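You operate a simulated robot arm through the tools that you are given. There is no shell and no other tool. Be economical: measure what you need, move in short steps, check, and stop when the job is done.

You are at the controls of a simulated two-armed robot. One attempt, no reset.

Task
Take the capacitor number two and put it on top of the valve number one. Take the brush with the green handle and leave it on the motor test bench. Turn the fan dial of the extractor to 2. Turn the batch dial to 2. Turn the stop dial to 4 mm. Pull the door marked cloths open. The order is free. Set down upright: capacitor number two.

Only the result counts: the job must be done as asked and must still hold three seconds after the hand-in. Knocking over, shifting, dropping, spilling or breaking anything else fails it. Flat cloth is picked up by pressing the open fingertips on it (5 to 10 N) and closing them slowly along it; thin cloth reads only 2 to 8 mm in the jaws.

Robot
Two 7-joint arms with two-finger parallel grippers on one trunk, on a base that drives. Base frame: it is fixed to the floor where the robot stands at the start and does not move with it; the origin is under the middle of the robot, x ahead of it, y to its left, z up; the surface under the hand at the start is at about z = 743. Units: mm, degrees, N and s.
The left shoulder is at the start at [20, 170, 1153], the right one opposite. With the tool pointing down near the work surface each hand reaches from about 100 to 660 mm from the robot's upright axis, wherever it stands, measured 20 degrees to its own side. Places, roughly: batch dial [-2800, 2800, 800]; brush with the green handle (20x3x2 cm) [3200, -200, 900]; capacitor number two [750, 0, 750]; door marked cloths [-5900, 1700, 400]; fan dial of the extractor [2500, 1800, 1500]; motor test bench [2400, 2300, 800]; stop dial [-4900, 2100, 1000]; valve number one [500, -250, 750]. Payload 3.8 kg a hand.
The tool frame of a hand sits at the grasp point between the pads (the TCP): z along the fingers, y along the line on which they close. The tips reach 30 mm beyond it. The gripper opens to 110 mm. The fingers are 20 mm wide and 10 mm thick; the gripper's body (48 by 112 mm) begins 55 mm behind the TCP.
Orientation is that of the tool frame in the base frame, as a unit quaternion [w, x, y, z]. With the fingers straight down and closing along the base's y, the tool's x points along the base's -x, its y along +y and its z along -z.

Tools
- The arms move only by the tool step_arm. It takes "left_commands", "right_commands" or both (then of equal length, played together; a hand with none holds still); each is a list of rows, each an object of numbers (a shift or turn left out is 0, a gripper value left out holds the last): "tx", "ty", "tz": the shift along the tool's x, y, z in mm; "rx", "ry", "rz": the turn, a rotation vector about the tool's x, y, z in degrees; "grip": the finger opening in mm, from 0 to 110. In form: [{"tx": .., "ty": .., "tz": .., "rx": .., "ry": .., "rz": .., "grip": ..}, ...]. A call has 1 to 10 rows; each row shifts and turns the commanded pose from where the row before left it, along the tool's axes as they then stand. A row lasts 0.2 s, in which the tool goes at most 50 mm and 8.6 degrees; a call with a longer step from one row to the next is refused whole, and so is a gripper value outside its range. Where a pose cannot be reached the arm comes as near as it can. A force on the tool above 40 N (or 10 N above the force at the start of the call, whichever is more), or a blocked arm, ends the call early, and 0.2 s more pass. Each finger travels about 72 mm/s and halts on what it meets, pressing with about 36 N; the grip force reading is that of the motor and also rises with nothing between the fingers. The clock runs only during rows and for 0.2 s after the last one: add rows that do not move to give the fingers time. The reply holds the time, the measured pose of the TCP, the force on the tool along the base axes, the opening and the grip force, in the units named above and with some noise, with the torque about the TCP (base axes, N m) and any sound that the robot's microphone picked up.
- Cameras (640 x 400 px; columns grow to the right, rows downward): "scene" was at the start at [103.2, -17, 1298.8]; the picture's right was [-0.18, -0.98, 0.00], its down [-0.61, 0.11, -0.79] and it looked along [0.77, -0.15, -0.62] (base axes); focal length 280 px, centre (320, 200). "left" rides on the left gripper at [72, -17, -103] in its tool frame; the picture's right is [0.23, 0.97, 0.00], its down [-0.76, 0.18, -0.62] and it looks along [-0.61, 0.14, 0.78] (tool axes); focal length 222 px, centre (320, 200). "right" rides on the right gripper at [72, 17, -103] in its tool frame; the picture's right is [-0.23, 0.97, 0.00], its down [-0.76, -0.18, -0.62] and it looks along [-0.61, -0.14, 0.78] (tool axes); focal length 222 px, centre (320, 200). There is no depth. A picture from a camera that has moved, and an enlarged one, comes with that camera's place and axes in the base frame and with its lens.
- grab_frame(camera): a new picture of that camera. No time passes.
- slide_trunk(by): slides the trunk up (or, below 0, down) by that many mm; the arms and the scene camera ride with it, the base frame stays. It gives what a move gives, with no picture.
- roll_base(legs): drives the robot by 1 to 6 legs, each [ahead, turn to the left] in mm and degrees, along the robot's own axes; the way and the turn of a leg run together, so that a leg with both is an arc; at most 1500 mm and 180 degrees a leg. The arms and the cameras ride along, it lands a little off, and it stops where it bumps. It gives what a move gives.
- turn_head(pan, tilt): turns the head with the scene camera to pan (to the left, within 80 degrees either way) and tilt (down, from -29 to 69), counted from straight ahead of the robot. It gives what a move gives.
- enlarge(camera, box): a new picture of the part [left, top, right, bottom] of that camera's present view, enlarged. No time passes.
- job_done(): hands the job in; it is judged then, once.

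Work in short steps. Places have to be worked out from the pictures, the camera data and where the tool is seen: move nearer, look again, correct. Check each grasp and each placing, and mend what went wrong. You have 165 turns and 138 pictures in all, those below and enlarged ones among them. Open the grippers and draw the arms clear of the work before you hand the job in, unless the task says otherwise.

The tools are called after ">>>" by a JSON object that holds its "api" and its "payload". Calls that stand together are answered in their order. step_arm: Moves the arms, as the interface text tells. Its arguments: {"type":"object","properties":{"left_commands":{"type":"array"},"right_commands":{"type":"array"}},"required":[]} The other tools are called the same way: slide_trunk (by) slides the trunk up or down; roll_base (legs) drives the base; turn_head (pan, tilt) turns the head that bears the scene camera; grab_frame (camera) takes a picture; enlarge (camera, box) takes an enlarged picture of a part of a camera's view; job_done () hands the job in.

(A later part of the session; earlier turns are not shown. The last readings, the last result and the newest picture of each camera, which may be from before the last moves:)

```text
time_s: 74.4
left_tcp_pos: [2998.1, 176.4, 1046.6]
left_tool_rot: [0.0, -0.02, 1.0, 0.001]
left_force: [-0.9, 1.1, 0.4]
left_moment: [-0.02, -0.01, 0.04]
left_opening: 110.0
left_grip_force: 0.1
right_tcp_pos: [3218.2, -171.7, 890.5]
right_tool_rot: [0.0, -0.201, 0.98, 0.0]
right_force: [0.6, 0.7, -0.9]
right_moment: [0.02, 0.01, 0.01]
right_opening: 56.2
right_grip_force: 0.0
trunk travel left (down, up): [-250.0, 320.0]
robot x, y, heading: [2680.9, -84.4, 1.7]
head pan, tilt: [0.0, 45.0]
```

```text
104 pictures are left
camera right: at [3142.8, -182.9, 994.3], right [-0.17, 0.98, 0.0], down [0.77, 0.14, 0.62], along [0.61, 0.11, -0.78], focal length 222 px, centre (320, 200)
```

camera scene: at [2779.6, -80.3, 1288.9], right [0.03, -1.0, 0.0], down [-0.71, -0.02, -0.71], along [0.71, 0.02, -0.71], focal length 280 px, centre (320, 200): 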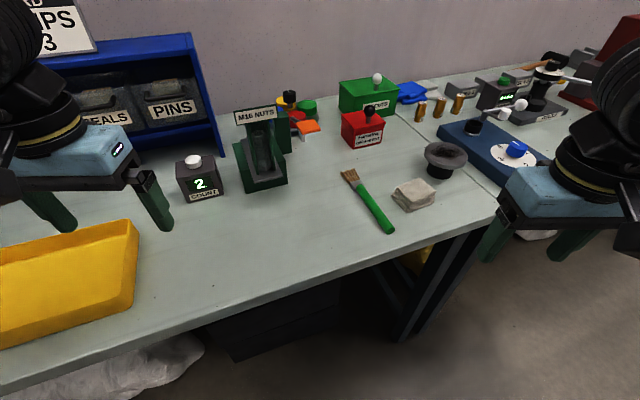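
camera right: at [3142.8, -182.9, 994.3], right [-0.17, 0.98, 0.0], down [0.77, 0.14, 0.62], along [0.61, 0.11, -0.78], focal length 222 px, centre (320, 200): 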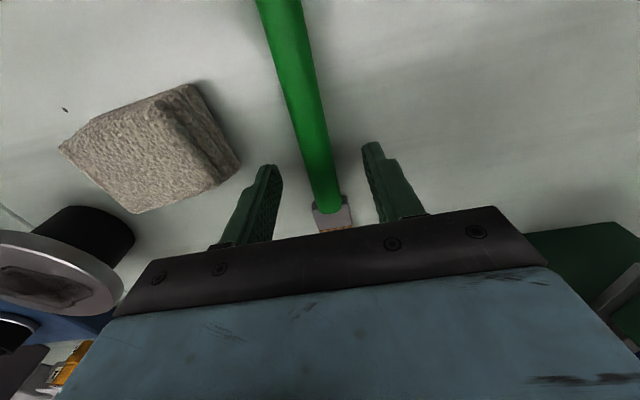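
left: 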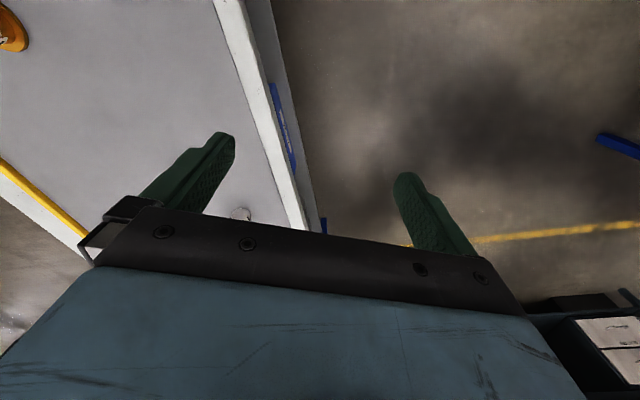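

Centred over the handle. I go down in small steps to feel the bench.

>>> {"api": "step_arm", "payload": {"right_commands": [{"tz": 3}, {"tz": 2}, {"tz": 2}, {}]}}

```text
time_s: 75.4
left_tcp_pos: [2998.9, 175.7, 1045.3]
left_tool_rot: [0.0, -0.02, 1.0, 0.0]
left_force: [-0.4, -0.1, 1.0]
left_moment: [-0.01, 0.0, -0.02]
left_opening: 110.0
left_grip_force: 0.1
right_tcp_pos: [3217.3, -170.7, 882.7]
right_tool_rot: [0.0, -0.2, 0.98, 0.001]
right_force: [0.3, -0.6, -0.7]
right_moment: [-0.01, 0.01, 0.03]
right_opening: 55.9
right_grip_force: 0.1
trunk travel left (down, up): [-250.0, 320.0]
robot x, y, heading: [2679.8, -81.4, 1.5]
head pan, tilt: [0.0, 45.0]
```

>>> {"api": "step_arm", "payload": {"right_commands": [{"tz": 1.5}, {"tz": 1}, {}, {"grip": 40}, {"grip": 24}, {"grip": 10}, {}, {}]}}

```text
time_s: 77.2
left_tcp_pos: [3000.0, 177.1, 1045.2]
left_tool_rot: [0.0, -0.021, 1.0, 0.0]
left_force: [-0.5, 0.5, -0.3]
left_moment: [0.02, 0.02, -0.01]
left_opening: 109.9
left_grip_force: 0.2
right_tcp_pos: [3217.5, -172.2, 882.6]
right_tool_rot: [0.0, -0.2, 0.98, 0.001]
right_force: [0.4, -0.1, 0.0]
right_moment: [0.01, 0.03, 0.0]
right_opening: 18.7
right_grip_force: 36.2
trunk travel left (down, up): [-250.0, 320.0]
robot x, y, heading: [2680.7, -79.1, 1.5]
head pan, tilt: [0.0, 45.0]
```

Gripped at 18.7 mm. I lift and check.

>>> {"api": "step_arm", "payload": {"right_commands": [{"tz": -10}, {"tz": -20}, {"tz": -30}, {"tz": -40}, {"tz": -40}, {}]}}

>>> {"api": "grab_frame", "payload": {"camera": "right"}}

```text
time_s: 78.6
left_tcp_pos: [2998.3, 176.6, 1046.2]
left_tool_rot: [0.0, -0.02, 1.0, 0.0]
left_force: [-0.2, 0.0, -0.8]
left_moment: [0.01, -0.07, 0.0]
left_opening: 110.0
left_grip_force: 0.0
right_tcp_pos: [3216.4, -171.8, 1021.9]
right_tool_rot: [0.0, -0.2, 0.98, 0.0]
right_force: [0.3, 0.3, -0.6]
right_moment: [0.02, 0.01, 0.01]
right_opening: 18.6
right_grip_force: 36.1
trunk travel left (down, up): [-250.0, 320.0]
robot x, y, heading: [2680.8, -82.0, 1.3]
head pan, tilt: [0.0, 45.0]
```

```text
103 pictures are left
camera right: at [3142.4, -183.8, 1126.1], right [-0.17, 0.98, 0.0], down [0.77, 0.14, 0.62], along [0.61, 0.11, -0.78], focal length 222 px, centre (320, 200)
```

right: 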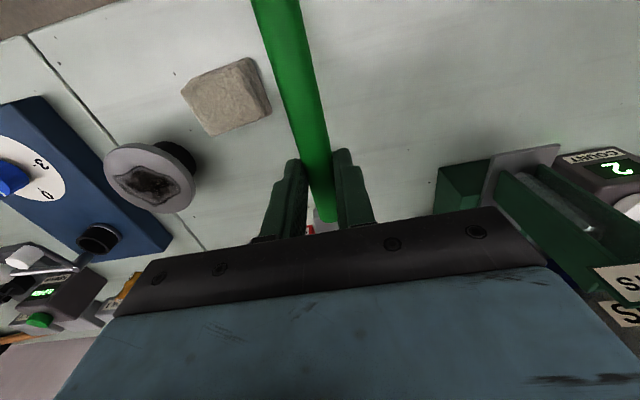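

Brush held. I tuck the right hand, then back off and drive to the front of the motor test bench.

>>> {"api": "step_arm", "payload": {"right_commands": [{"tx": 20, "tz": -10}, {"tx": 40, "ty": -6}, {"tx": 45, "ty": -8}, {"tx": 45, "ty": -8}, {"tx": 45, "ty": -8}, {"tx": 45, "ty": -8}]}}

>>> {"api": "roll_base", "payload": {"legs": [[-500, 0], [0, 102.5], [1400, 0], [220, 0], [0, -83]]}}

>>> {"api": "turn_head", "payload": {"pan": 0, "tilt": 20}}

>>> {"api": "grab_frame", "payload": {"camera": "scene"}}

```text
time_s: 80.0
left_tcp_pos: [2997.7, 175.7, 1046.2]
left_tool_rot: [0.001, -0.02, 1.0, -0.001]
left_force: [-0.8, -0.5, -0.5]
left_moment: [0.04, 0.0, -0.04]
left_opening: 110.0
left_grip_force: 0.0
right_tcp_pos: [3010.8, -301.6, 1031.2]
right_tool_rot: [0.0, -0.2, 0.98, 0.0]
right_force: [-0.3, -0.1, -0.3]
right_moment: [0.04, -0.03, 0.02]
right_opening: 18.8
right_grip_force: 36.4
trunk travel left (down, up): [-250.0, 320.0]
robot x, y, heading: [2678.2, -80.4, 1.4]
head pan, tilt: [0.0, 45.0]
```

```text
time_s: 98.7
left_tcp_pos: [2002.3, 1830.2, 1044.6]
left_tool_rot: [0.0, -0.19, 0.982, 0.0]
left_force: [-0.1, -0.5, 0.2]
left_moment: [0.0, 0.01, -0.03]
left_opening: 109.9
left_grip_force: 0.0
right_tcp_pos: [2174.7, 1383.2, 1030.8]
right_tool_rot: [0.0, -0.363, 0.932, 0.001]
right_force: [0.5, 0.0, -0.8]
right_moment: [0.03, 0.02, -0.02]
right_opening: 18.7
right_grip_force: 35.7
trunk travel left (down, up): [-250.0, 320.0]
robot x, y, heading: [1791.3, 1478.3, 21.0]
head pan, tilt: [0.0, 45.0]
```

```text
time_s: 99.5
left_tcp_pos: [2002.9, 1830.0, 1045.3]
left_tool_rot: [0.0, -0.19, 0.982, 0.0]
left_force: [-0.1, 0.5, 0.4]
left_moment: [0.02, 0.03, 0.01]
left_opening: 110.0
left_grip_force: 0.2
right_tcp_pos: [2176.3, 1385.1, 1032.0]
right_tool_rot: [0.0, -0.364, 0.931, 0.0]
right_force: [-0.4, 0.5, -0.3]
right_moment: [-0.03, -0.02, 0.0]
right_opening: 18.6
right_grip_force: 35.9
trunk travel left (down, up): [-250.0, 320.0]
robot x, y, heading: [1787.6, 1480.9, 20.7]
head pan, tilt: [0.0, 20.0]
```

```text
102 pictures are left
camera scene: at [1893.2, 1519.3, 1327.5], right [0.36, -0.93, 0.0], down [-0.32, -0.12, -0.94], along [0.88, 0.34, -0.34], focal length 280 px, centre (320, 200)
```

scene: 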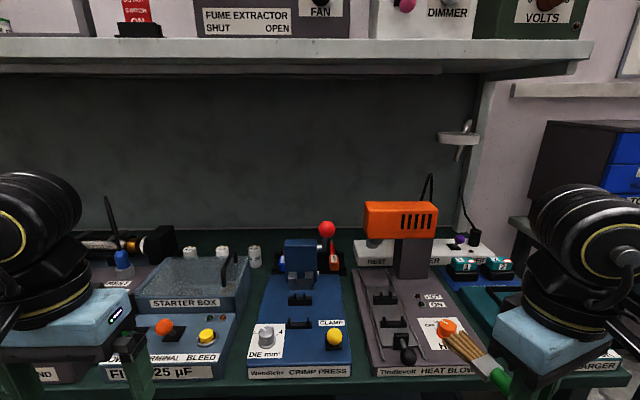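

Crowded bench; I look for a free patch: straight down and to the left.

>>> {"api": "turn_head", "payload": {"pan": 0, "tilt": 42}}

>>> {"api": "grab_frame", "payload": {"camera": "scene"}}

>>> {"api": "turn_head", "payload": {"pan": 45, "tilt": 32}}

>>> {"api": "grab_frame", "payload": {"camera": "scene"}}

```text
time_s: 100.4
left_tcp_pos: [2003.3, 1829.6, 1046.1]
left_tool_rot: [0.0, -0.19, 0.982, 0.0]
left_force: [0.3, -0.2, -0.8]
left_moment: [0.01, -0.02, -0.02]
left_opening: 109.8
left_grip_force: 0.0
right_tcp_pos: [2175.6, 1383.1, 1032.7]
right_tool_rot: [0.0, -0.365, 0.931, 0.001]
right_force: [0.1, -0.4, -1.6]
right_moment: [-0.02, -0.06, -0.02]
right_opening: 18.9
right_grip_force: 36.3
trunk travel left (down, up): [-250.0, 320.0]
robot x, y, heading: [1788.7, 1479.5, 21.1]
head pan, tilt: [0.0, 42.0]
```

```text
101 pictures are left
camera scene: at [1884.3, 1515.9, 1293.2], right [0.36, -0.93, 0.0], down [-0.62, -0.24, -0.74], along [0.69, 0.27, -0.67], focal length 280 px, centre (320, 200)
```

scene: 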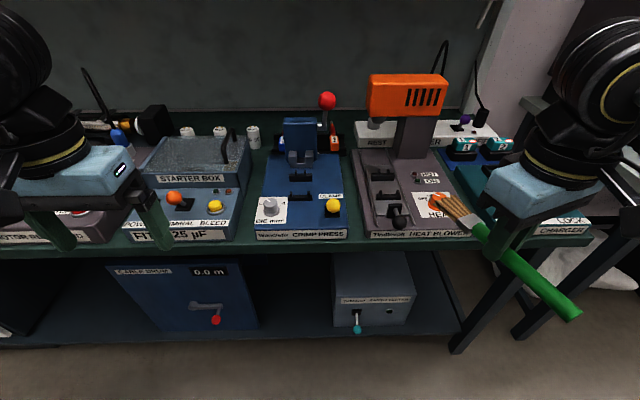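

```text
time_s: 101.5
left_tcp_pos: [2002.6, 1831.2, 1045.1]
left_tool_rot: [0.0, -0.19, 0.982, 0.0]
left_force: [0.1, 1.0, -0.1]
left_moment: [0.05, -0.01, -0.06]
left_opening: 109.9
left_grip_force: 0.0
right_tcp_pos: [2175.6, 1382.8, 1032.5]
right_tool_rot: [0.0, -0.364, 0.931, 0.002]
right_force: [-0.5, -0.3, -0.3]
right_moment: [-0.02, 0.0, -0.01]
right_opening: 18.6
right_grip_force: 35.9
trunk travel left (down, up): [-250.0, 320.0]
robot x, y, heading: [1787.2, 1478.6, 20.9]
head pan, tilt: [45.0, 32.0]
```

```text
100 pictures are left
camera scene: at [1842.7, 1567.7, 1308.3], right [0.91, -0.41, 0.0], down [-0.22, -0.48, -0.85], along [0.34, 0.77, -0.53], focal length 280 px, centre (320, 200)
```

scene: 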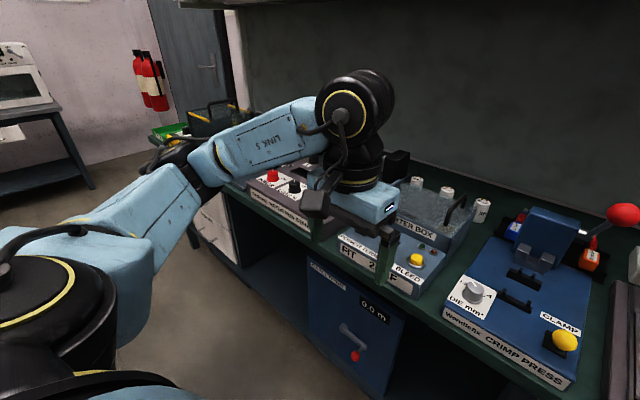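

Little free room here. I move 500 mm to the left along the bench and look there, with the trunk raised for a better view.

>>> {"api": "roll_base", "payload": {"legs": [[0, 90], [520, 0], [0, -90]]}}

>>> {"api": "slide_trunk", "payload": {"by": 120}}

>>> {"api": "turn_head", "payload": {"pan": 0, "tilt": 40}}

>>> {"api": "grab_frame", "payload": {"camera": "scene"}}

```text
time_s: 112.2
left_tcp_pos: [1809.1, 2318.9, 1044.8]
left_tool_rot: [0.0, -0.199, 0.98, 0.0]
left_force: [0.0, 0.4, -0.7]
left_moment: [-0.02, -0.02, 0.04]
left_opening: 109.8
left_grip_force: 0.0
right_tcp_pos: [1990.0, 1876.6, 1031.5]
right_tool_rot: [0.0, -0.373, 0.928, 0.001]
right_force: [-0.1, -0.2, -1.2]
right_moment: [-0.01, 0.04, 0.0]
right_opening: 18.8
right_grip_force: 36.2
trunk travel left (down, up): [-250.0, 320.0]
robot x, y, heading: [1600.4, 1963.8, 22.1]
head pan, tilt: [45.0, 32.0]
```

```text
time_s: 113.7
left_tcp_pos: [1809.6, 2318.9, 1164.4]
left_tool_rot: [0.0, -0.199, 0.98, 0.0]
left_force: [-0.2, 0.4, -0.3]
left_moment: [-0.02, -0.05, 0.03]
left_opening: 110.1
left_grip_force: 0.0
right_tcp_pos: [1990.3, 1876.1, 1152.1]
right_tool_rot: [0.0, -0.373, 0.928, 0.0]
right_force: [-0.3, 0.3, -0.7]
right_moment: [-0.02, 0.01, -0.01]
right_opening: 18.9
right_grip_force: 36.0
trunk travel left (down, up): [-370.0, 200.0]
robot x, y, heading: [1600.3, 1967.5, 22.3]
head pan, tilt: [45.0, 32.0]
```

```text
time_s: 114.8
left_tcp_pos: [1809.4, 2320.1, 1165.6]
left_tool_rot: [0.0, -0.198, 0.98, 0.0]
left_force: [0.4, 1.2, 0.2]
left_moment: [0.0, -0.02, 0.01]
left_opening: 110.4
left_grip_force: 0.1
right_tcp_pos: [1991.1, 1877.2, 1151.9]
right_tool_rot: [0.0, -0.373, 0.928, 0.001]
right_force: [0.0, -0.3, -0.5]
right_moment: [-0.01, 0.01, -0.01]
right_opening: 18.7
right_grip_force: 36.1
trunk travel left (down, up): [-370.0, 200.0]
robot x, y, heading: [1601.3, 1967.1, 22.0]
head pan, tilt: [0.0, 40.0]
```

```text
99 pictures are left
camera scene: at [1697.5, 2004.3, 1416.1], right [0.38, -0.93, 0.0], down [-0.6, -0.24, -0.77], along [0.71, 0.29, -0.64], focal length 280 px, centre (320, 200)
```

scene: 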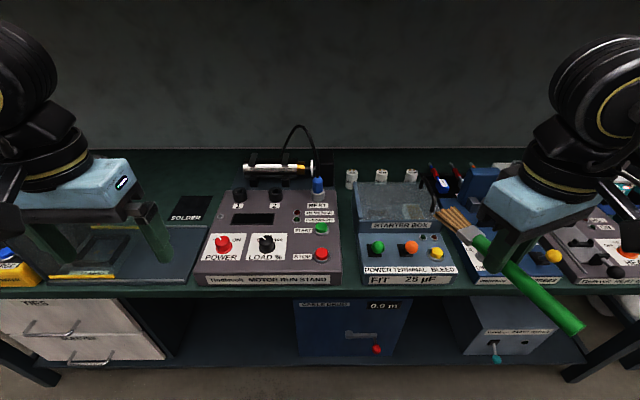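

I zoom on the free-looking patch left of the motor run stand.

>>> {"api": "enlarge", "payload": {"camera": "scene", "box": [0, 140, 240, 300]}}

>>> {"api": "enlarge", "payload": {"camera": "scene", "box": [200, 140, 480, 300]}}

>>> {"api": "grab_frame", "payload": {"camera": "left"}}

```text
2.50 times, centred on (120, 220) of scene
camera zoom: at [1697.5, 2004.3, 1416.1], right [0.38, -0.93, 0.0], down [-0.6, -0.24, -0.77], along [0.71, 0.29, -0.64], focal length 699 px, centre (820, 150)
```

zoom: 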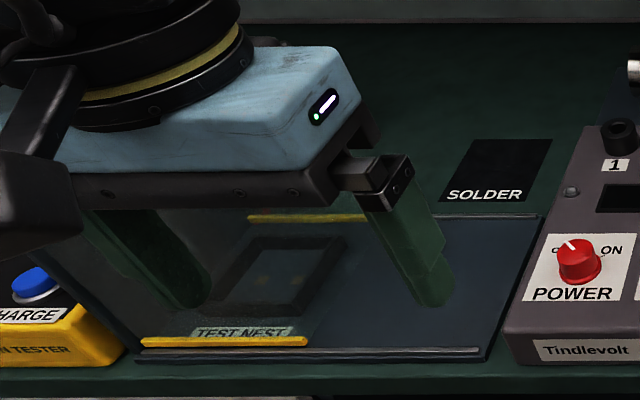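

```text
2.29 times, centred on (340, 220) of scene
camera zoom: at [1697.5, 2004.3, 1416.1], right [0.38, -0.93, 0.0], down [-0.6, -0.24, -0.77], along [0.71, 0.29, -0.64], focal length 640 px, centre (274, 154)
```

zoom: 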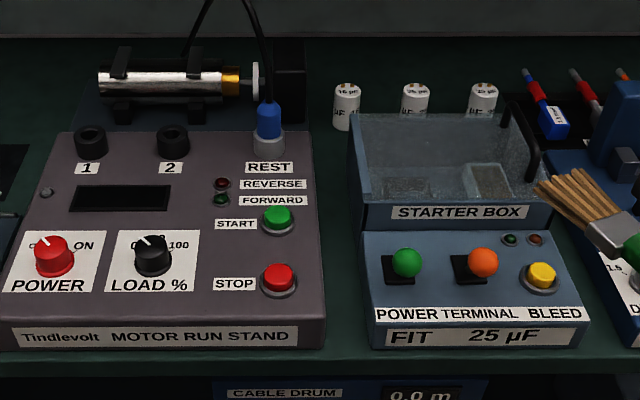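

```text
96 pictures are left
camera left: at [1748.8, 2276.5, 1268.5], right [-0.59, 0.81, 0.0], down [0.63, 0.46, 0.62], along [0.5, 0.37, -0.78], focal length 222 px, centre (320, 200)
```

left: 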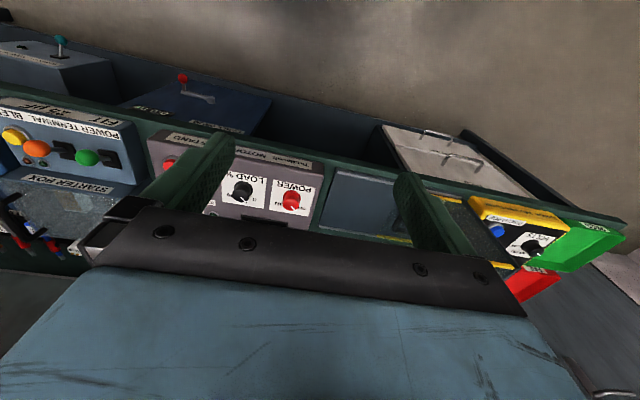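

The bare green strip behind/around the flat SOLDER mark (between test nest and motor stand, ~[2173,2709]) is a good free spot for the brush. I move 620 mm left along the bench.

>>> {"api": "roll_base", "payload": {"legs": [[0, 90], [623, 0], [0, -90]]}}

>>> {"api": "turn_head", "payload": {"pan": -12, "tilt": 42}}

>>> {"api": "grab_frame", "payload": {"camera": "scene"}}

```text
time_s: 125.9
left_tcp_pos: [1579.8, 2896.2, 1165.6]
left_tool_rot: [-0.001, -0.195, 0.981, 0.0]
left_force: [1.1, 0.4, 0.5]
left_moment: [0.01, -0.01, -0.01]
left_opening: 110.2
left_grip_force: 0.0
right_tcp_pos: [1756.2, 2449.3, 1152.2]
right_tool_rot: [-0.001, -0.369, 0.929, 0.001]
right_force: [0.0, -0.3, -0.6]
right_moment: [0.03, 0.01, -0.01]
right_opening: 18.7
right_grip_force: 35.9
trunk travel left (down, up): [-370.0, 200.0]
robot x, y, heading: [1366.4, 2544.5, 21.5]
head pan, tilt: [0.0, 40.0]
```

```text
time_s: 126.7
left_tcp_pos: [1580.4, 2894.5, 1165.7]
left_tool_rot: [0.0, -0.196, 0.981, 0.0]
left_force: [0.5, -1.2, 0.2]
left_moment: [0.0, 0.0, 0.02]
left_opening: 110.0
left_grip_force: 0.0
right_tcp_pos: [1756.6, 2450.8, 1152.7]
right_tool_rot: [-0.001, -0.369, 0.929, 0.001]
right_force: [1.3, 0.4, 0.7]
right_moment: [0.01, 0.01, -0.03]
right_opening: 18.8
right_grip_force: 35.8
trunk travel left (down, up): [-370.0, 200.0]
robot x, y, heading: [1368.1, 2541.7, 21.3]
head pan, tilt: [-12.0, 42.0]
```

```text
95 pictures are left
camera scene: at [1468.6, 2562.9, 1413.2], right [0.17, -0.99, 0.0], down [-0.66, -0.11, -0.74], along [0.73, 0.12, -0.67], focal length 280 px, centre (320, 200)
```

scene: 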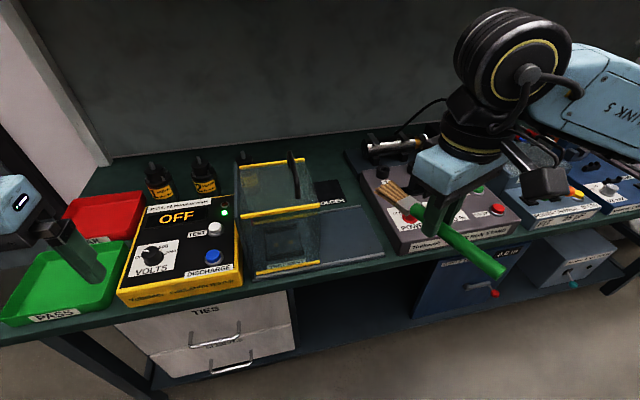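

I zoom to see the guard box and the free area beside it.

>>> {"api": "enlarge", "payload": {"camera": "scene", "box": [220, 130, 420, 290]}}

>>> {"api": "enlarge", "payload": {"camera": "scene", "box": [60, 140, 260, 300]}}

```text
2.50 times, centred on (320, 210) of scene
camera zoom: at [1468.6, 2562.9, 1413.2], right [0.17, -0.99, 0.0], down [-0.66, -0.11, -0.74], along [0.73, 0.12, -0.67], focal length 699 px, centre (320, 175)
```

zoom: 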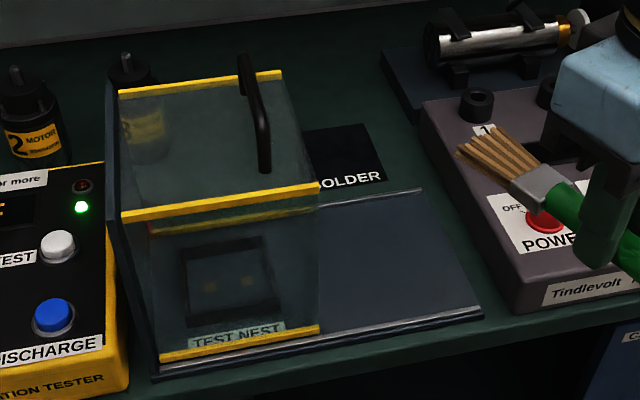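

```text
2.50 times, centred on (160, 220) of scene
camera zoom: at [1468.6, 2562.9, 1413.2], right [0.17, -0.99, 0.0], down [-0.66, -0.11, -0.74], along [0.73, 0.12, -0.67], focal length 699 px, centre (720, 150)
```

zoom: 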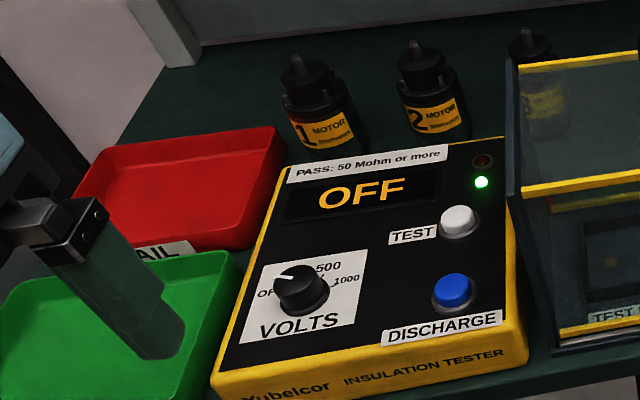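

The corridor between guard box and motor stand, behind the test-nest rails (around the SOLDER mark), is free. I straighten the brush to point ahead, then drive closer, 30 mm to the right.

>>> {"api": "step_arm", "payload": {"right_commands": [{"rz": 7.3}, {"rz": 7.3}, {"rz": 7.2}, {}]}}

>>> {"api": "roll_base", "payload": {"legs": [[0, -9.5], [195, 0], [0, 9.5]]}}

>>> {"api": "turn_head", "payload": {"pan": -12, "tilt": 42}}

>>> {"api": "grab_frame", "payload": {"camera": "scene"}}

```text
time_s: 127.7
left_tcp_pos: [1580.0, 2894.3, 1165.3]
left_tool_rot: [0.0, -0.195, 0.981, 0.001]
left_force: [0.1, 0.1, -0.2]
left_moment: [-0.03, 0.02, -0.01]
left_opening: 110.0
left_grip_force: 0.0
right_tcp_pos: [1755.8, 2450.0, 1152.1]
right_tool_rot: [0.001, -0.186, 0.983, 0.0]
right_force: [-0.9, 0.0, -0.6]
right_moment: [-0.03, 0.02, 0.01]
right_opening: 18.9
right_grip_force: 36.4
trunk travel left (down, up): [-370.0, 200.0]
robot x, y, heading: [1370.6, 2542.6, 21.6]
head pan, tilt: [-12.0, 42.0]
```

```text
time_s: 130.6
left_tcp_pos: [1770.0, 2936.7, 1165.1]
left_tool_rot: [0.0, -0.194, 0.981, 0.0]
left_force: [0.9, 0.3, 0.6]
left_moment: [-0.03, 0.02, 0.01]
left_opening: 110.4
left_grip_force: 0.0
right_tcp_pos: [1945.9, 2491.8, 1151.8]
right_tool_rot: [0.0, -0.185, 0.983, 0.0]
right_force: [-0.3, 0.1, -1.3]
right_moment: [-0.04, -0.01, 0.03]
right_opening: 18.9
right_grip_force: 36.4
trunk travel left (down, up): [-370.0, 200.0]
robot x, y, heading: [1556.4, 2581.8, 21.8]
head pan, tilt: [-12.0, 42.0]
```

```text
time_s: 131.2
left_tcp_pos: [1770.5, 2936.5, 1166.5]
left_tool_rot: [0.0, -0.195, 0.981, 0.0]
left_force: [-0.7, -0.4, 0.1]
left_moment: [0.03, 0.01, -0.03]
left_opening: 110.2
left_grip_force: 0.1
right_tcp_pos: [1945.7, 2491.5, 1152.1]
right_tool_rot: [0.0, -0.187, 0.982, 0.0]
right_force: [-1.2, -0.1, -0.1]
right_moment: [0.02, -0.01, -0.01]
right_opening: 18.8
right_grip_force: 36.1
trunk travel left (down, up): [-370.0, 200.0]
robot x, y, heading: [1561.6, 2586.4, 21.7]
head pan, tilt: [-12.0, 42.0]
```

```text
92 pictures are left
camera scene: at [1658.9, 2603.8, 1413.2], right [0.17, -0.99, 0.0], down [-0.66, -0.11, -0.74], along [0.73, 0.12, -0.67], focal length 280 px, centre (320, 200)
```

scene: 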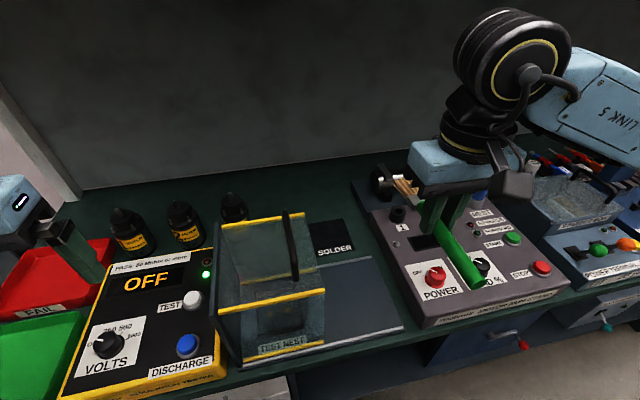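

I lower the trunk back by 120 for reach, then extend the right hand toward the spot at z≈1030.

>>> {"api": "slide_trunk", "payload": {"by": -120}}

>>> {"api": "step_arm", "payload": {"right_commands": [{"tx": -42, "ty": 7}, {"tx": -42, "ty": 7}, {"tx": -42, "ty": 7}, {"tx": -42, "ty": 7}, {"tx": -42, "ty": 7}, {"tx": -42, "ty": 7}, {"tx": -40, "ty": 2}, {}]}}

>>> {"api": "grab_frame", "payload": {"camera": "scene"}}

>>> {"api": "grab_frame", "payload": {"camera": "right"}}

```text
time_s: 132.7
left_tcp_pos: [1768.4, 2934.1, 1044.3]
left_tool_rot: [0.0, -0.195, 0.981, 0.0]
left_force: [-0.4, 0.3, -0.9]
left_moment: [0.02, -0.02, 0.02]
left_opening: 109.9
left_grip_force: 0.0
right_tcp_pos: [1947.2, 2491.4, 1031.6]
right_tool_rot: [0.0, -0.187, 0.982, 0.001]
right_force: [-0.6, 0.1, -0.3]
right_moment: [-0.03, 0.0, -0.01]
right_opening: 18.7
right_grip_force: 36.0
trunk travel left (down, up): [-250.0, 320.0]
robot x, y, heading: [1556.4, 2586.0, 21.7]
head pan, tilt: [-12.0, 42.0]
```

```text
time_s: 134.5
left_tcp_pos: [1769.0, 2935.8, 1044.8]
left_tool_rot: [0.0, -0.194, 0.981, 0.0]
left_force: [1.3, 0.3, 0.6]
left_moment: [0.02, 0.01, -0.01]
left_opening: 110.2
left_grip_force: 0.0
right_tcp_pos: [2202.6, 2638.8, 1031.7]
right_tool_rot: [0.0, -0.187, 0.982, 0.001]
right_force: [0.0, 0.5, -0.4]
right_moment: [-0.02, -0.01, -0.01]
right_opening: 18.5
right_grip_force: 36.4
trunk travel left (down, up): [-250.0, 320.0]
robot x, y, heading: [1559.0, 2579.2, 21.5]
head pan, tilt: [-12.0, 42.0]
```

```text
91 pictures are left
camera scene: at [1658.9, 2603.1, 1293.2], right [0.17, -0.99, 0.0], down [-0.66, -0.11, -0.74], along [0.73, 0.12, -0.67], focal length 280 px, centre (320, 200)
```

scene: 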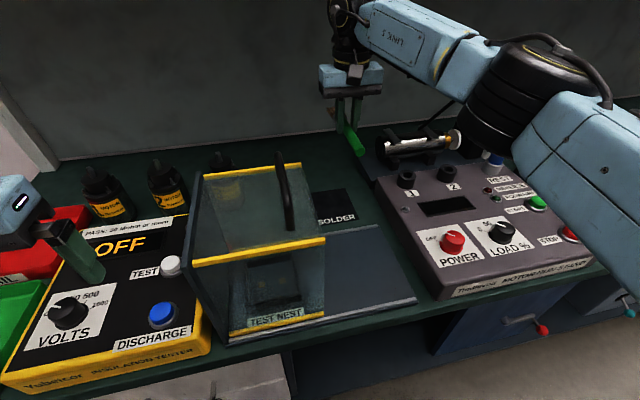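

```text
90 pictures are left
camera right: at [2126.7, 2629.2, 1135.5], right [-0.15, 0.99, 0.0], down [0.77, 0.11, 0.62], along [0.62, 0.09, -0.78], focal length 222 px, centre (320, 200)
```

right: 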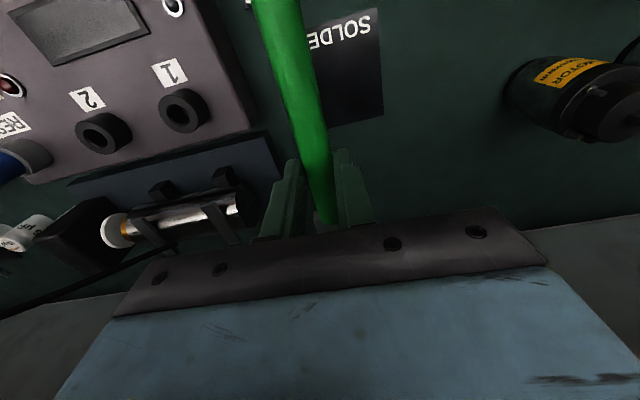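

The spot under the brush (SOLDER mark's right part) is clear, rails ahead of the handle end. I shift 10 mm left and lower to z≈850.

>>> {"api": "step_arm", "payload": {"right_commands": [{"ty": 10}, {"tz": 35}, {"tz": 35}, {"tz": 35}, {"tz": 35}, {"tz": 25}, {"tz": 15}, {}]}}

>>> {"api": "grab_frame", "payload": {"camera": "right"}}

>>> {"api": "grab_frame", "payload": {"camera": "scene"}}

```text
time_s: 136.3
left_tcp_pos: [1770.7, 2934.3, 1045.9]
left_tool_rot: [0.0, -0.195, 0.981, 0.0]
left_force: [-0.2, -0.5, -0.3]
left_moment: [0.0, 0.0, -0.01]
left_opening: 110.0
left_grip_force: 0.0
right_tcp_pos: [2198.5, 2647.9, 851.8]
right_tool_rot: [0.0, -0.186, 0.983, 0.0]
right_force: [-0.9, 0.2, -1.0]
right_moment: [-0.02, 0.01, -0.03]
right_opening: 18.8
right_grip_force: 35.9
trunk travel left (down, up): [-250.0, 320.0]
robot x, y, heading: [1559.8, 2584.1, 21.6]
head pan, tilt: [-12.0, 42.0]
```

```text
89 pictures are left
camera right: at [2122.9, 2638.5, 955.6], right [-0.15, 0.99, 0.0], down [0.77, 0.11, 0.62], along [0.62, 0.09, -0.78], focal length 222 px, centre (320, 200)
```

right: 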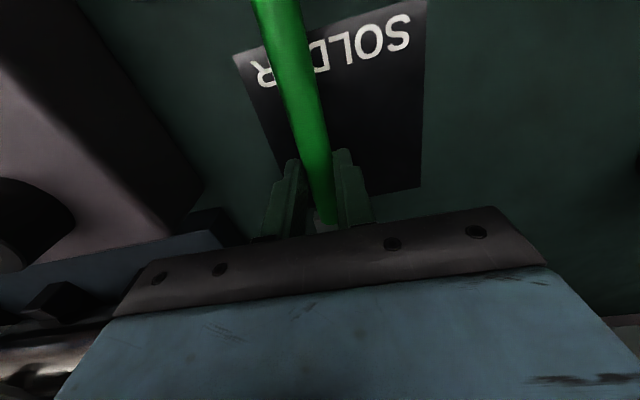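

```text
88 pictures are left
camera scene: at [1658.9, 2603.7, 1293.2], right [0.17, -0.99, 0.0], down [-0.66, -0.11, -0.74], along [0.73, 0.12, -0.67], focal length 280 px, centre (320, 200)
```

scene: 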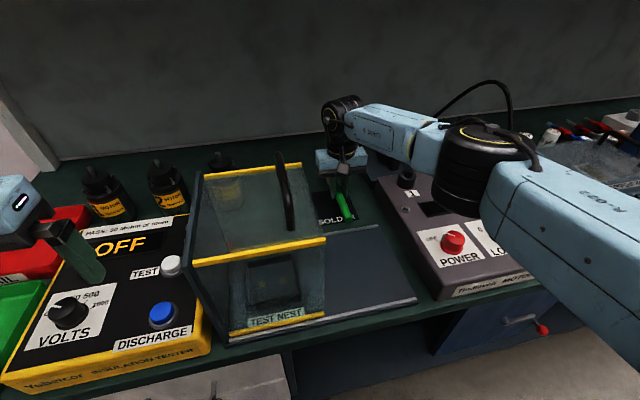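

>>> {"api": "step_arm", "payload": {"right_commands": [{"tz": 5}, {"tz": 5}, {"tz": 3}, {"tz": 2}, {}]}}

```text
time_s: 137.5
left_tcp_pos: [1769.7, 2935.2, 1044.7]
left_tool_rot: [0.0, -0.195, 0.981, 0.0]
left_force: [0.2, 0.3, -0.6]
left_moment: [0.0, 0.04, -0.02]
left_opening: 109.9
left_grip_force: 0.2
right_tcp_pos: [2198.5, 2648.4, 836.0]
right_tool_rot: [0.0, -0.186, 0.983, 0.001]
right_force: [-0.4, 0.3, -0.1]
right_moment: [-0.01, -0.02, 0.01]
right_opening: 18.8
right_grip_force: 36.0
trunk travel left (down, up): [-250.0, 320.0]
robot x, y, heading: [1558.8, 2585.0, 21.5]
head pan, tilt: [-12.0, 42.0]
```

>>> {"api": "step_arm", "payload": {"right_commands": [{"tz": 2}, {"tz": 2}, {"tz": 2}, {"tz": 1}, {}]}}

```text
time_s: 138.7
left_tcp_pos: [1769.8, 2935.3, 1045.8]
left_tool_rot: [-0.001, -0.194, 0.981, 0.0]
left_force: [0.0, -0.2, -0.5]
left_moment: [-0.02, -0.01, 0.03]
left_opening: 109.8
left_grip_force: 0.0
right_tcp_pos: [2199.3, 2649.2, 831.9]
right_tool_rot: [0.0, -0.187, 0.982, 0.001]
right_force: [-0.4, -0.3, 11.8]
right_moment: [-0.16, 0.37, 0.01]
right_opening: 19.0
right_grip_force: 35.9
trunk travel left (down, up): [-250.0, 320.0]
robot x, y, heading: [1559.8, 2581.2, 21.4]
head pan, tilt: [-12.0, 42.0]
```

Contact with the bench. I release and rise.

>>> {"api": "step_arm", "payload": {"right_commands": [{"tz": -1.5}, {"grip": 26}, {"grip": 40}, {"grip": 50}, {}, {"tz": -20}, {"tz": -40}, {"tz": -45}, {"tz": -45}, {"tz": -45}]}}

>>> {"api": "grab_frame", "payload": {"camera": "right"}}

```text
time_s: 140.9
left_tcp_pos: [1769.1, 2934.8, 1045.3]
left_tool_rot: [0.0, -0.196, 0.981, 0.0]
left_force: [-0.8, -0.8, -0.6]
left_moment: [-0.02, -0.04, 0.03]
left_opening: 110.1
left_grip_force: 0.2
right_tcp_pos: [2196.9, 2647.8, 1025.9]
right_tool_rot: [0.0, -0.187, 0.982, 0.001]
right_force: [-0.5, 0.2, -0.6]
right_moment: [0.01, -0.02, 0.0]
right_opening: 50.1
right_grip_force: 0.1
trunk travel left (down, up): [-250.0, 320.0]
robot x, y, heading: [1559.4, 2578.0, 21.7]
head pan, tilt: [-12.0, 42.0]
```

```text
87 pictures are left
camera right: at [2122.2, 2639.5, 1130.0], right [-0.15, 0.99, 0.0], down [0.77, 0.11, 0.62], along [0.62, 0.09, -0.78], focal length 222 px, centre (320, 200)
```

right: 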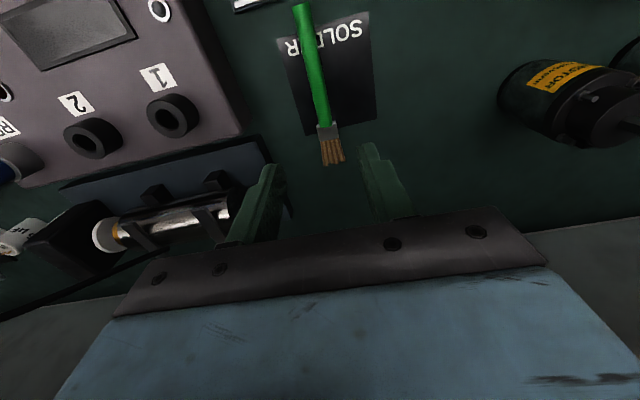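

Brush lies well on the bench. I draw the hand back, back off, and drive to the right to stand in front of the fume extractor.

>>> {"api": "step_arm", "payload": {"right_commands": [{"tx": 40, "ty": -6}, {"tx": 45, "ty": -8}, {"tx": 45, "ty": -8}, {"tx": 45, "ty": -8}, {"tx": 45, "ty": -8}, {"tx": 45, "ty": -8}, {"tx": 35, "ty": -8}]}}

>>> {"api": "roll_base", "payload": {"legs": [[-180, 0], [0, -90], [970, 0], [0, 90]]}}

>>> {"api": "slide_trunk", "payload": {"by": 270}}

>>> {"api": "turn_head", "payload": {"pan": -15, "tilt": 10}}

>>> {"api": "grab_frame", "payload": {"camera": "scene"}}

```text
time_s: 142.5
left_tcp_pos: [1770.2, 2935.2, 1045.0]
left_tool_rot: [0.0, -0.196, 0.981, 0.0]
left_force: [-0.3, -0.8, 0.5]
left_moment: [0.01, 0.03, -0.02]
left_opening: 110.0
left_grip_force: 0.1
right_tcp_pos: [1938.6, 2488.8, 1027.0]
right_tool_rot: [0.0, -0.186, 0.983, 0.0]
right_force: [-0.3, 0.6, 0.2]
right_moment: [0.0, -0.01, 0.03]
right_opening: 50.1
right_grip_force: 0.1
trunk travel left (down, up): [-250.0, 320.0]
robot x, y, heading: [1557.0, 2584.9, 21.8]
head pan, tilt: [-12.0, 42.0]
```

```text
time_s: 147.3
left_tcp_pos: [1765.4, 2351.4, 1044.0]
left_tool_rot: [-0.001, 0.502, 0.865, 0.004]
left_force: [0.2, 0.8, -0.6]
left_moment: [0.0, 0.0, 0.02]
left_opening: 110.2
left_grip_force: 0.2
right_tcp_pos: [1340.0, 2131.8, 1026.5]
right_tool_rot: [0.001, 0.515, 0.857, 0.0]
right_force: [0.6, 0.4, -0.5]
right_moment: [-0.03, 0.0, 0.01]
right_opening: 50.0
right_grip_force: 0.0
trunk travel left (down, up): [-250.0, 320.0]
robot x, y, heading: [1389.3, 2519.0, -61.8]
head pan, tilt: [-12.0, 42.0]
stopped in leg 2: the robot was blocked; the commanded pose is now the measured one
```

```text
time_s: 150.1
left_tcp_pos: [1767.7, 2349.4, 1312.5]
left_tool_rot: [-0.003, 0.504, 0.864, 0.005]
left_force: [0.2, 0.1, -0.5]
left_moment: [0.01, 0.0, 0.03]
left_opening: 110.2
left_grip_force: 0.0
right_tcp_pos: [1340.7, 2130.4, 1295.7]
right_tool_rot: [0.001, 0.514, 0.857, 0.0]
right_force: [-0.6, 0.1, 0.3]
right_moment: [0.02, 0.02, -0.02]
right_opening: 50.0
right_grip_force: 0.0
trunk travel left (down, up): [-520.0, 50.0]
robot x, y, heading: [1393.1, 2517.8, -62.0]
head pan, tilt: [-12.0, 42.0]
```

```text
time_s: 151.1
left_tcp_pos: [1767.8, 2349.8, 1312.7]
left_tool_rot: [-0.002, 0.504, 0.864, 0.004]
left_force: [-0.1, 0.0, -0.3]
left_moment: [0.03, 0.01, 0.01]
left_opening: 109.8
left_grip_force: 0.1
right_tcp_pos: [1340.5, 2129.2, 1296.4]
right_tool_rot: [-0.001, 0.515, 0.857, 0.0]
right_force: [0.1, -0.4, -0.1]
right_moment: [-0.03, 0.02, 0.0]
right_opening: 50.3
right_grip_force: 0.1
trunk travel left (down, up): [-520.0, 50.0]
robot x, y, heading: [1394.1, 2514.0, -62.1]
head pan, tilt: [-15.0, 10.0]
```

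```text
86 pictures are left
camera scene: at [1419.5, 2407.0, 1613.7], right [-0.97, -0.23, 0.0], down [-0.04, 0.17, -0.98], along [0.22, -0.96, -0.17], focal length 280 px, centre (320, 200)
```

scene: 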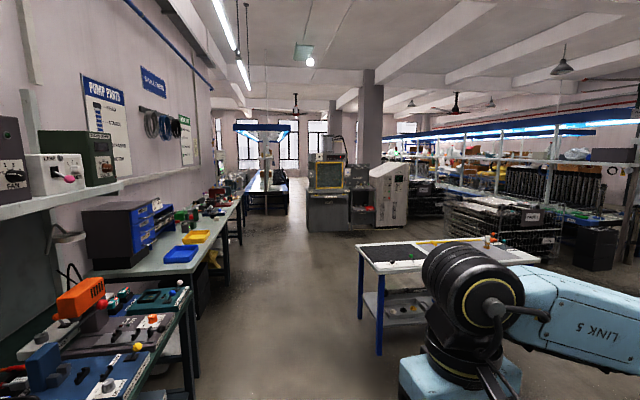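

The turn was blocked, perhaps the left elbow touched something at the bench. I look left to check before moving on.

>>> {"api": "turn_head", "payload": {"pan": 75, "tilt": 40}}

>>> {"api": "grab_frame", "payload": {"camera": "scene"}}

```text
time_s: 152.7
left_tcp_pos: [1767.8, 2351.3, 1312.8]
left_tool_rot: [-0.003, 0.504, 0.864, 0.004]
left_force: [0.3, -1.0, 0.8]
left_moment: [-0.01, -0.01, -0.01]
left_opening: 110.1
left_grip_force: 0.1
right_tcp_pos: [1341.7, 2129.9, 1297.0]
right_tool_rot: [0.0, 0.515, 0.857, 0.0]
right_force: [-0.1, 0.1, 0.2]
right_moment: [0.03, 0.03, 0.0]
right_opening: 50.2
right_grip_force: 0.1
trunk travel left (down, up): [-520.0, 50.0]
robot x, y, heading: [1392.2, 2515.1, -62.1]
head pan, tilt: [75.0, 40.0]
```

```text
85 pictures are left
camera scene: at [1481.2, 2516.9, 1566.1], right [0.23, -0.97, 0.0], down [-0.63, -0.15, -0.77], along [0.75, 0.17, -0.64], focal length 280 px, centre (320, 200)
```

scene: 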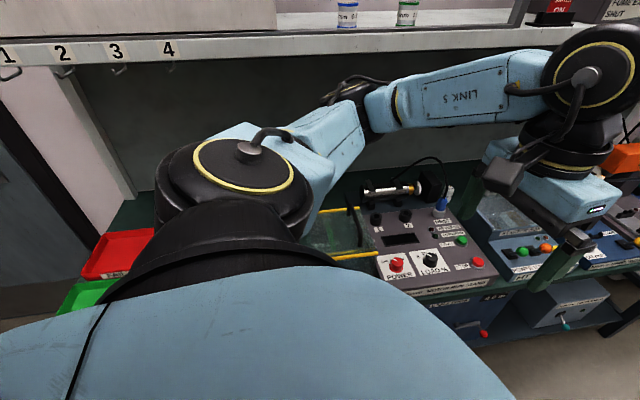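

The left elbow was beside the guard box (now above it). I turn back left, back away from the bench, and inspect the guard.

>>> {"api": "roll_base", "payload": {"legs": [[0, 84], [-200, 0]]}}

>>> {"api": "turn_head", "payload": {"pan": 0, "tilt": 35}}

>>> {"api": "grab_frame", "payload": {"camera": "scene"}}

>>> {"api": "enlarge", "payload": {"camera": "scene", "box": [200, 170, 440, 330]}}

```text
time_s: 157.9
left_tcp_pos: [1410.3, 2798.8, 1312.3]
left_tool_rot: [-0.005, -0.208, 0.978, 0.001]
left_force: [0.5, 0.3, 1.0]
left_moment: [0.02, 0.0, 0.0]
left_opening: 109.9
left_grip_force: 0.0
right_tcp_pos: [1587.9, 2352.9, 1297.6]
right_tool_rot: [0.0, -0.194, 0.981, 0.001]
right_force: [0.9, -0.8, -0.2]
right_moment: [-0.01, -0.02, -0.02]
right_opening: 50.3
right_grip_force: 0.0
trunk travel left (down, up): [-520.0, 50.0]
robot x, y, heading: [1204.5, 2437.9, 22.8]
head pan, tilt: [75.0, 40.0]
```

```text
time_s: 159.4
left_tcp_pos: [1410.7, 2799.7, 1313.0]
left_tool_rot: [-0.006, -0.208, 0.978, 0.001]
left_force: [-0.7, -0.2, 0.7]
left_moment: [-0.03, 0.03, -0.01]
left_opening: 110.0
left_grip_force: 0.1
right_tcp_pos: [1588.0, 2353.4, 1297.0]
right_tool_rot: [0.001, -0.195, 0.981, 0.001]
right_force: [0.1, 0.0, -0.4]
right_moment: [-0.03, -0.01, -0.01]
right_opening: 50.1
right_grip_force: 0.1
trunk travel left (down, up): [-520.0, 50.0]
robot x, y, heading: [1203.1, 2438.6, 22.4]
head pan, tilt: [0.0, 35.0]
```

```text
84 pictures are left
camera scene: at [1305.6, 2481.7, 1573.7], right [0.38, -0.92, 0.0], down [-0.53, -0.22, -0.82], along [0.76, 0.32, -0.57], focal length 280 px, centre (320, 200)
```

scene: 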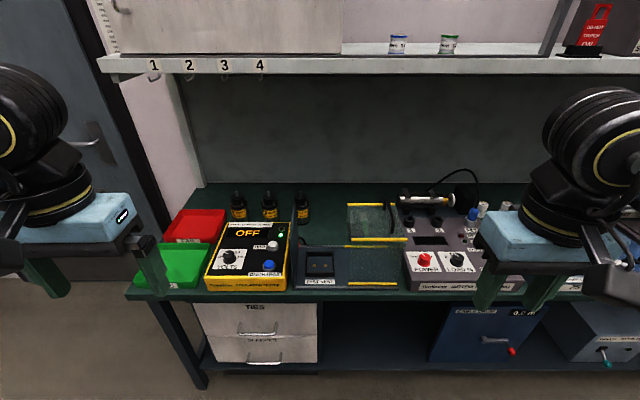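

```text
2.50 times, centred on (320, 250) of scene
camera zoom: at [1305.6, 2481.7, 1573.7], right [0.38, -0.92, 0.0], down [-0.53, -0.22, -0.82], along [0.76, 0.32, -0.57], focal length 699 px, centre (320, 75)
```

zoom: 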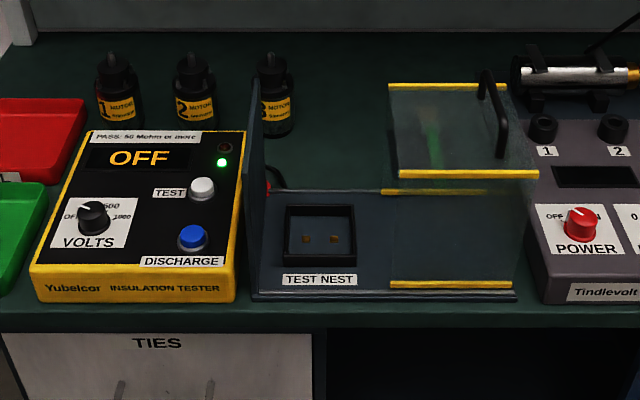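

The elbow slid the guard box open by its full ~170 mm along its rails; I must close it again against its left stop. I'll drive up and push its handle left with the right hand's fingers straddling it.

>>> {"api": "slide_trunk", "payload": {"by": -120}}

>>> {"api": "roll_base", "payload": {"legs": [[350, 0]]}}

>>> {"api": "turn_head", "payload": {"pan": -15, "tilt": 42}}

>>> {"api": "grab_frame", "payload": {"camera": "scene"}}

>>> {"api": "grab_frame", "payload": {"camera": "right"}}

```text
time_s: 160.9
left_tcp_pos: [1410.6, 2800.1, 1192.0]
left_tool_rot: [-0.004, -0.208, 0.978, 0.001]
left_force: [0.1, 0.0, 0.4]
left_moment: [0.03, 0.02, 0.0]
left_opening: 110.0
left_grip_force: 0.1
right_tcp_pos: [1588.3, 2352.3, 1176.5]
right_tool_rot: [0.0, -0.194, 0.981, 0.0]
right_force: [0.5, 0.3, 0.0]
right_moment: [0.01, 0.02, 0.01]
right_opening: 49.8
right_grip_force: 0.1
trunk travel left (down, up): [-400.0, 170.0]
robot x, y, heading: [1208.4, 2439.7, 22.6]
head pan, tilt: [0.0, 35.0]
```

```text
time_s: 163.2
left_tcp_pos: [1735.0, 2933.2, 1193.8]
left_tool_rot: [-0.004, -0.207, 0.978, 0.001]
left_force: [-0.4, 0.4, 0.3]
left_moment: [-0.01, -0.01, -0.03]
left_opening: 110.1
left_grip_force: 0.1
right_tcp_pos: [1911.2, 2487.5, 1176.2]
right_tool_rot: [0.0, -0.193, 0.981, 0.001]
right_force: [0.7, 0.3, 0.1]
right_moment: [-0.02, -0.02, 0.01]
right_opening: 49.7
right_grip_force: 0.1
trunk travel left (down, up): [-400.0, 170.0]
robot x, y, heading: [1532.7, 2576.7, 22.5]
head pan, tilt: [0.0, 35.0]
```

```text
time_s: 163.9
left_tcp_pos: [1735.5, 2933.7, 1192.7]
left_tool_rot: [-0.006, -0.207, 0.978, 0.001]
left_force: [-0.2, -0.8, -0.6]
left_moment: [-0.01, 0.02, -0.01]
left_opening: 109.9
left_grip_force: 0.0
right_tcp_pos: [1911.8, 2486.6, 1175.5]
right_tool_rot: [0.0, -0.193, 0.981, 0.0]
right_force: [0.3, -0.6, 0.1]
right_moment: [-0.01, 0.01, -0.01]
right_opening: 50.0
right_grip_force: 0.1
trunk travel left (down, up): [-400.0, 170.0]
robot x, y, heading: [1529.3, 2577.9, 22.5]
head pan, tilt: [-15.0, 42.0]
```

```text
82 pictures are left
camera scene: at [1630.5, 2592.9, 1443.2], right [0.13, -0.99, 0.0], down [-0.66, -0.09, -0.74], along [0.74, 0.1, -0.67], focal length 280 px, centre (320, 200)
```

scene: 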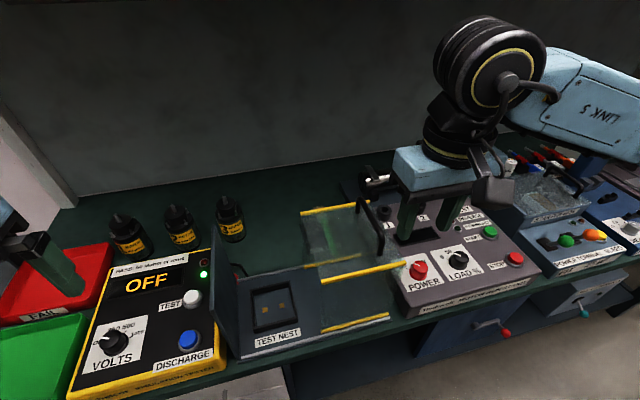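

```text
81 pictures are left
camera right: at [1836.4, 2476.2, 1280.0], right [-0.16, 0.99, 0.0], down [0.77, 0.12, 0.62], along [0.61, 0.1, -0.78], focal length 222 px, centre (320, 200)
```

right: 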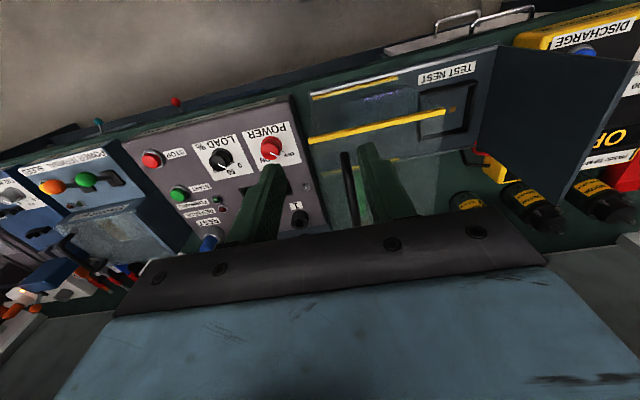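

Handle front end ≈[1948,2530,1033]. I move above it (97 ahead, 24 left) and down to z≈1090.

>>> {"api": "step_arm", "payload": {"right_commands": [{"tx": -33, "ty": 8}, {"tx": -32, "ty": 8}, {"tx": -32, "ty": 8}, {"tz": 30}, {"tz": 30}, {"tz": 25}, {}]}}

>>> {"api": "grab_frame", "payload": {"camera": "right"}}

>>> {"api": "enlarge", "payload": {"camera": "scene", "box": [280, 120, 480, 280]}}

```text
time_s: 165.5
left_tcp_pos: [1734.2, 2933.4, 1193.4]
left_tool_rot: [-0.005, -0.207, 0.978, 0.002]
left_force: [0.5, -0.1, -0.5]
left_moment: [0.02, 0.01, 0.0]
left_opening: 109.8
left_grip_force: 0.0
right_tcp_pos: [1991.3, 2546.6, 1090.0]
right_tool_rot: [-0.001, -0.194, 0.981, 0.001]
right_force: [-0.3, -0.1, -0.3]
right_moment: [-0.02, 0.01, 0.03]
right_opening: 50.4
right_grip_force: 0.1
trunk travel left (down, up): [-400.0, 170.0]
robot x, y, heading: [1527.6, 2575.2, 22.5]
head pan, tilt: [-15.0, 42.0]
```

```text
80 pictures are left
camera right: at [1916.6, 2535.9, 1194.6], right [-0.16, 0.99, 0.0], down [0.77, 0.12, 0.62], along [0.61, 0.1, -0.78], focal length 222 px, centre (320, 200)
```

right: 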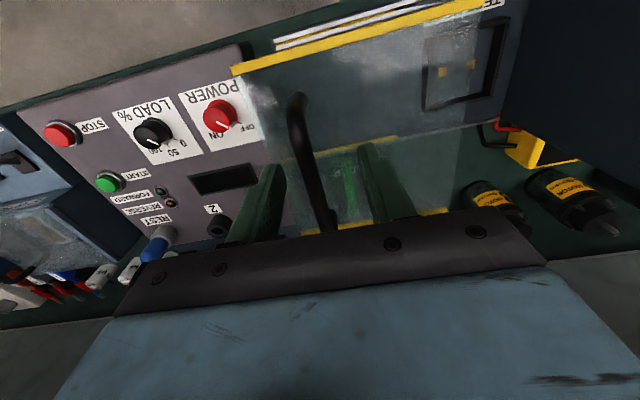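

```text
2.50 times, centred on (380, 200) of scene
camera zoom: at [1630.7, 2593.1, 1443.2], right [0.13, -0.99, 0.0], down [-0.66, -0.09, -0.74], along [0.74, 0.1, -0.67], focal length 699 px, centre (170, 200)
```

zoom: 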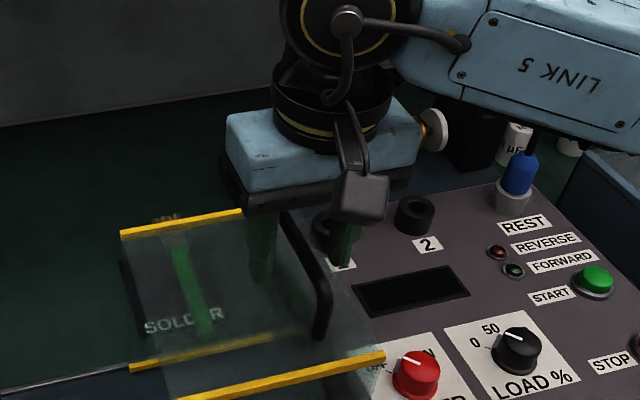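

The fingers straddle the handle. I lower 38 mm so that the tips are beside the handle bar, above the guard's top.

>>> {"api": "step_arm", "payload": {"right_commands": [{"tz": 12}, {"tz": 12}, {"tz": 8}, {"tz": 6}, {}]}}

>>> {"api": "grab_frame", "payload": {"camera": "right"}}

```text
time_s: 166.7
left_tcp_pos: [1733.1, 2934.3, 1192.4]
left_tool_rot: [-0.005, -0.207, 0.978, 0.002]
left_force: [0.8, 0.3, -0.6]
left_moment: [0.03, 0.01, 0.02]
left_opening: 110.1
left_grip_force: 0.2
right_tcp_pos: [1992.5, 2545.3, 1053.5]
right_tool_rot: [0.0, -0.194, 0.981, 0.0]
right_force: [-0.1, 0.7, -0.3]
right_moment: [0.0, 0.03, -0.01]
right_opening: 50.0
right_grip_force: 0.1
trunk travel left (down, up): [-400.0, 170.0]
robot x, y, heading: [1530.2, 2574.6, 22.6]
head pan, tilt: [-15.0, 42.0]
```

```text
78 pictures are left
camera right: at [1917.0, 2535.3, 1156.8], right [-0.16, 0.99, 0.0], down [0.77, 0.12, 0.62], along [0.61, 0.1, -0.78], focal length 222 px, centre (320, 200)
```

right: 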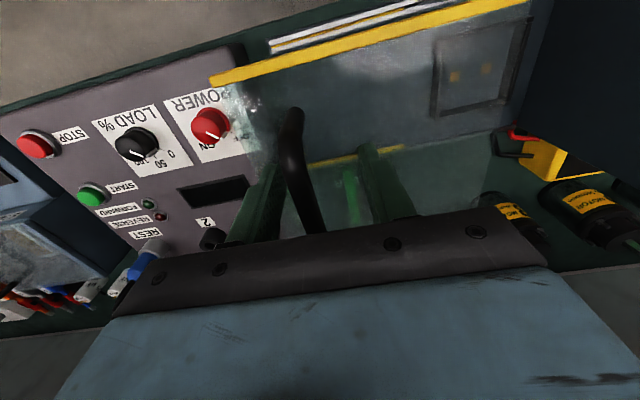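

The bar is between the fingers. I push left in steps, watching the force.

>>> {"api": "step_arm", "payload": {"right_commands": [{"ty": 8}, {"ty": 10}, {"ty": 10}, {"ty": 10}, {"ty": 10}, {}]}}

>>> {"api": "grab_frame", "payload": {"camera": "right"}}

```text
time_s: 168.1
left_tcp_pos: [1734.1, 2933.6, 1191.9]
left_tool_rot: [-0.004, -0.208, 0.978, 0.001]
left_force: [0.3, -0.8, -0.2]
left_moment: [0.0, 0.03, 0.02]
left_opening: 110.0
left_grip_force: 0.0
right_tcp_pos: [1974.0, 2590.4, 1053.5]
right_tool_rot: [-0.001, -0.194, 0.981, 0.001]
right_force: [0.5, -1.2, -0.4]
right_moment: [0.01, -0.01, -0.01]
right_opening: 50.2
right_grip_force: 0.0
trunk travel left (down, up): [-400.0, 170.0]
robot x, y, heading: [1529.7, 2576.6, 22.7]
head pan, tilt: [-15.0, 42.0]
```

```text
77 pictures are left
camera right: at [1898.6, 2580.0, 1157.1], right [-0.16, 0.99, 0.0], down [0.77, 0.12, 0.62], along [0.61, 0.1, -0.78], focal length 222 px, centre (320, 200)
```

right: 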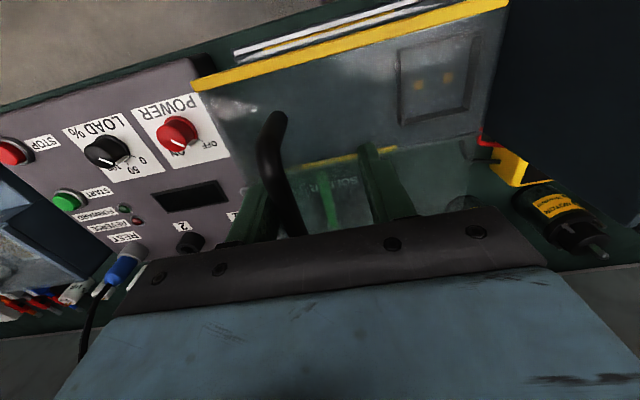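

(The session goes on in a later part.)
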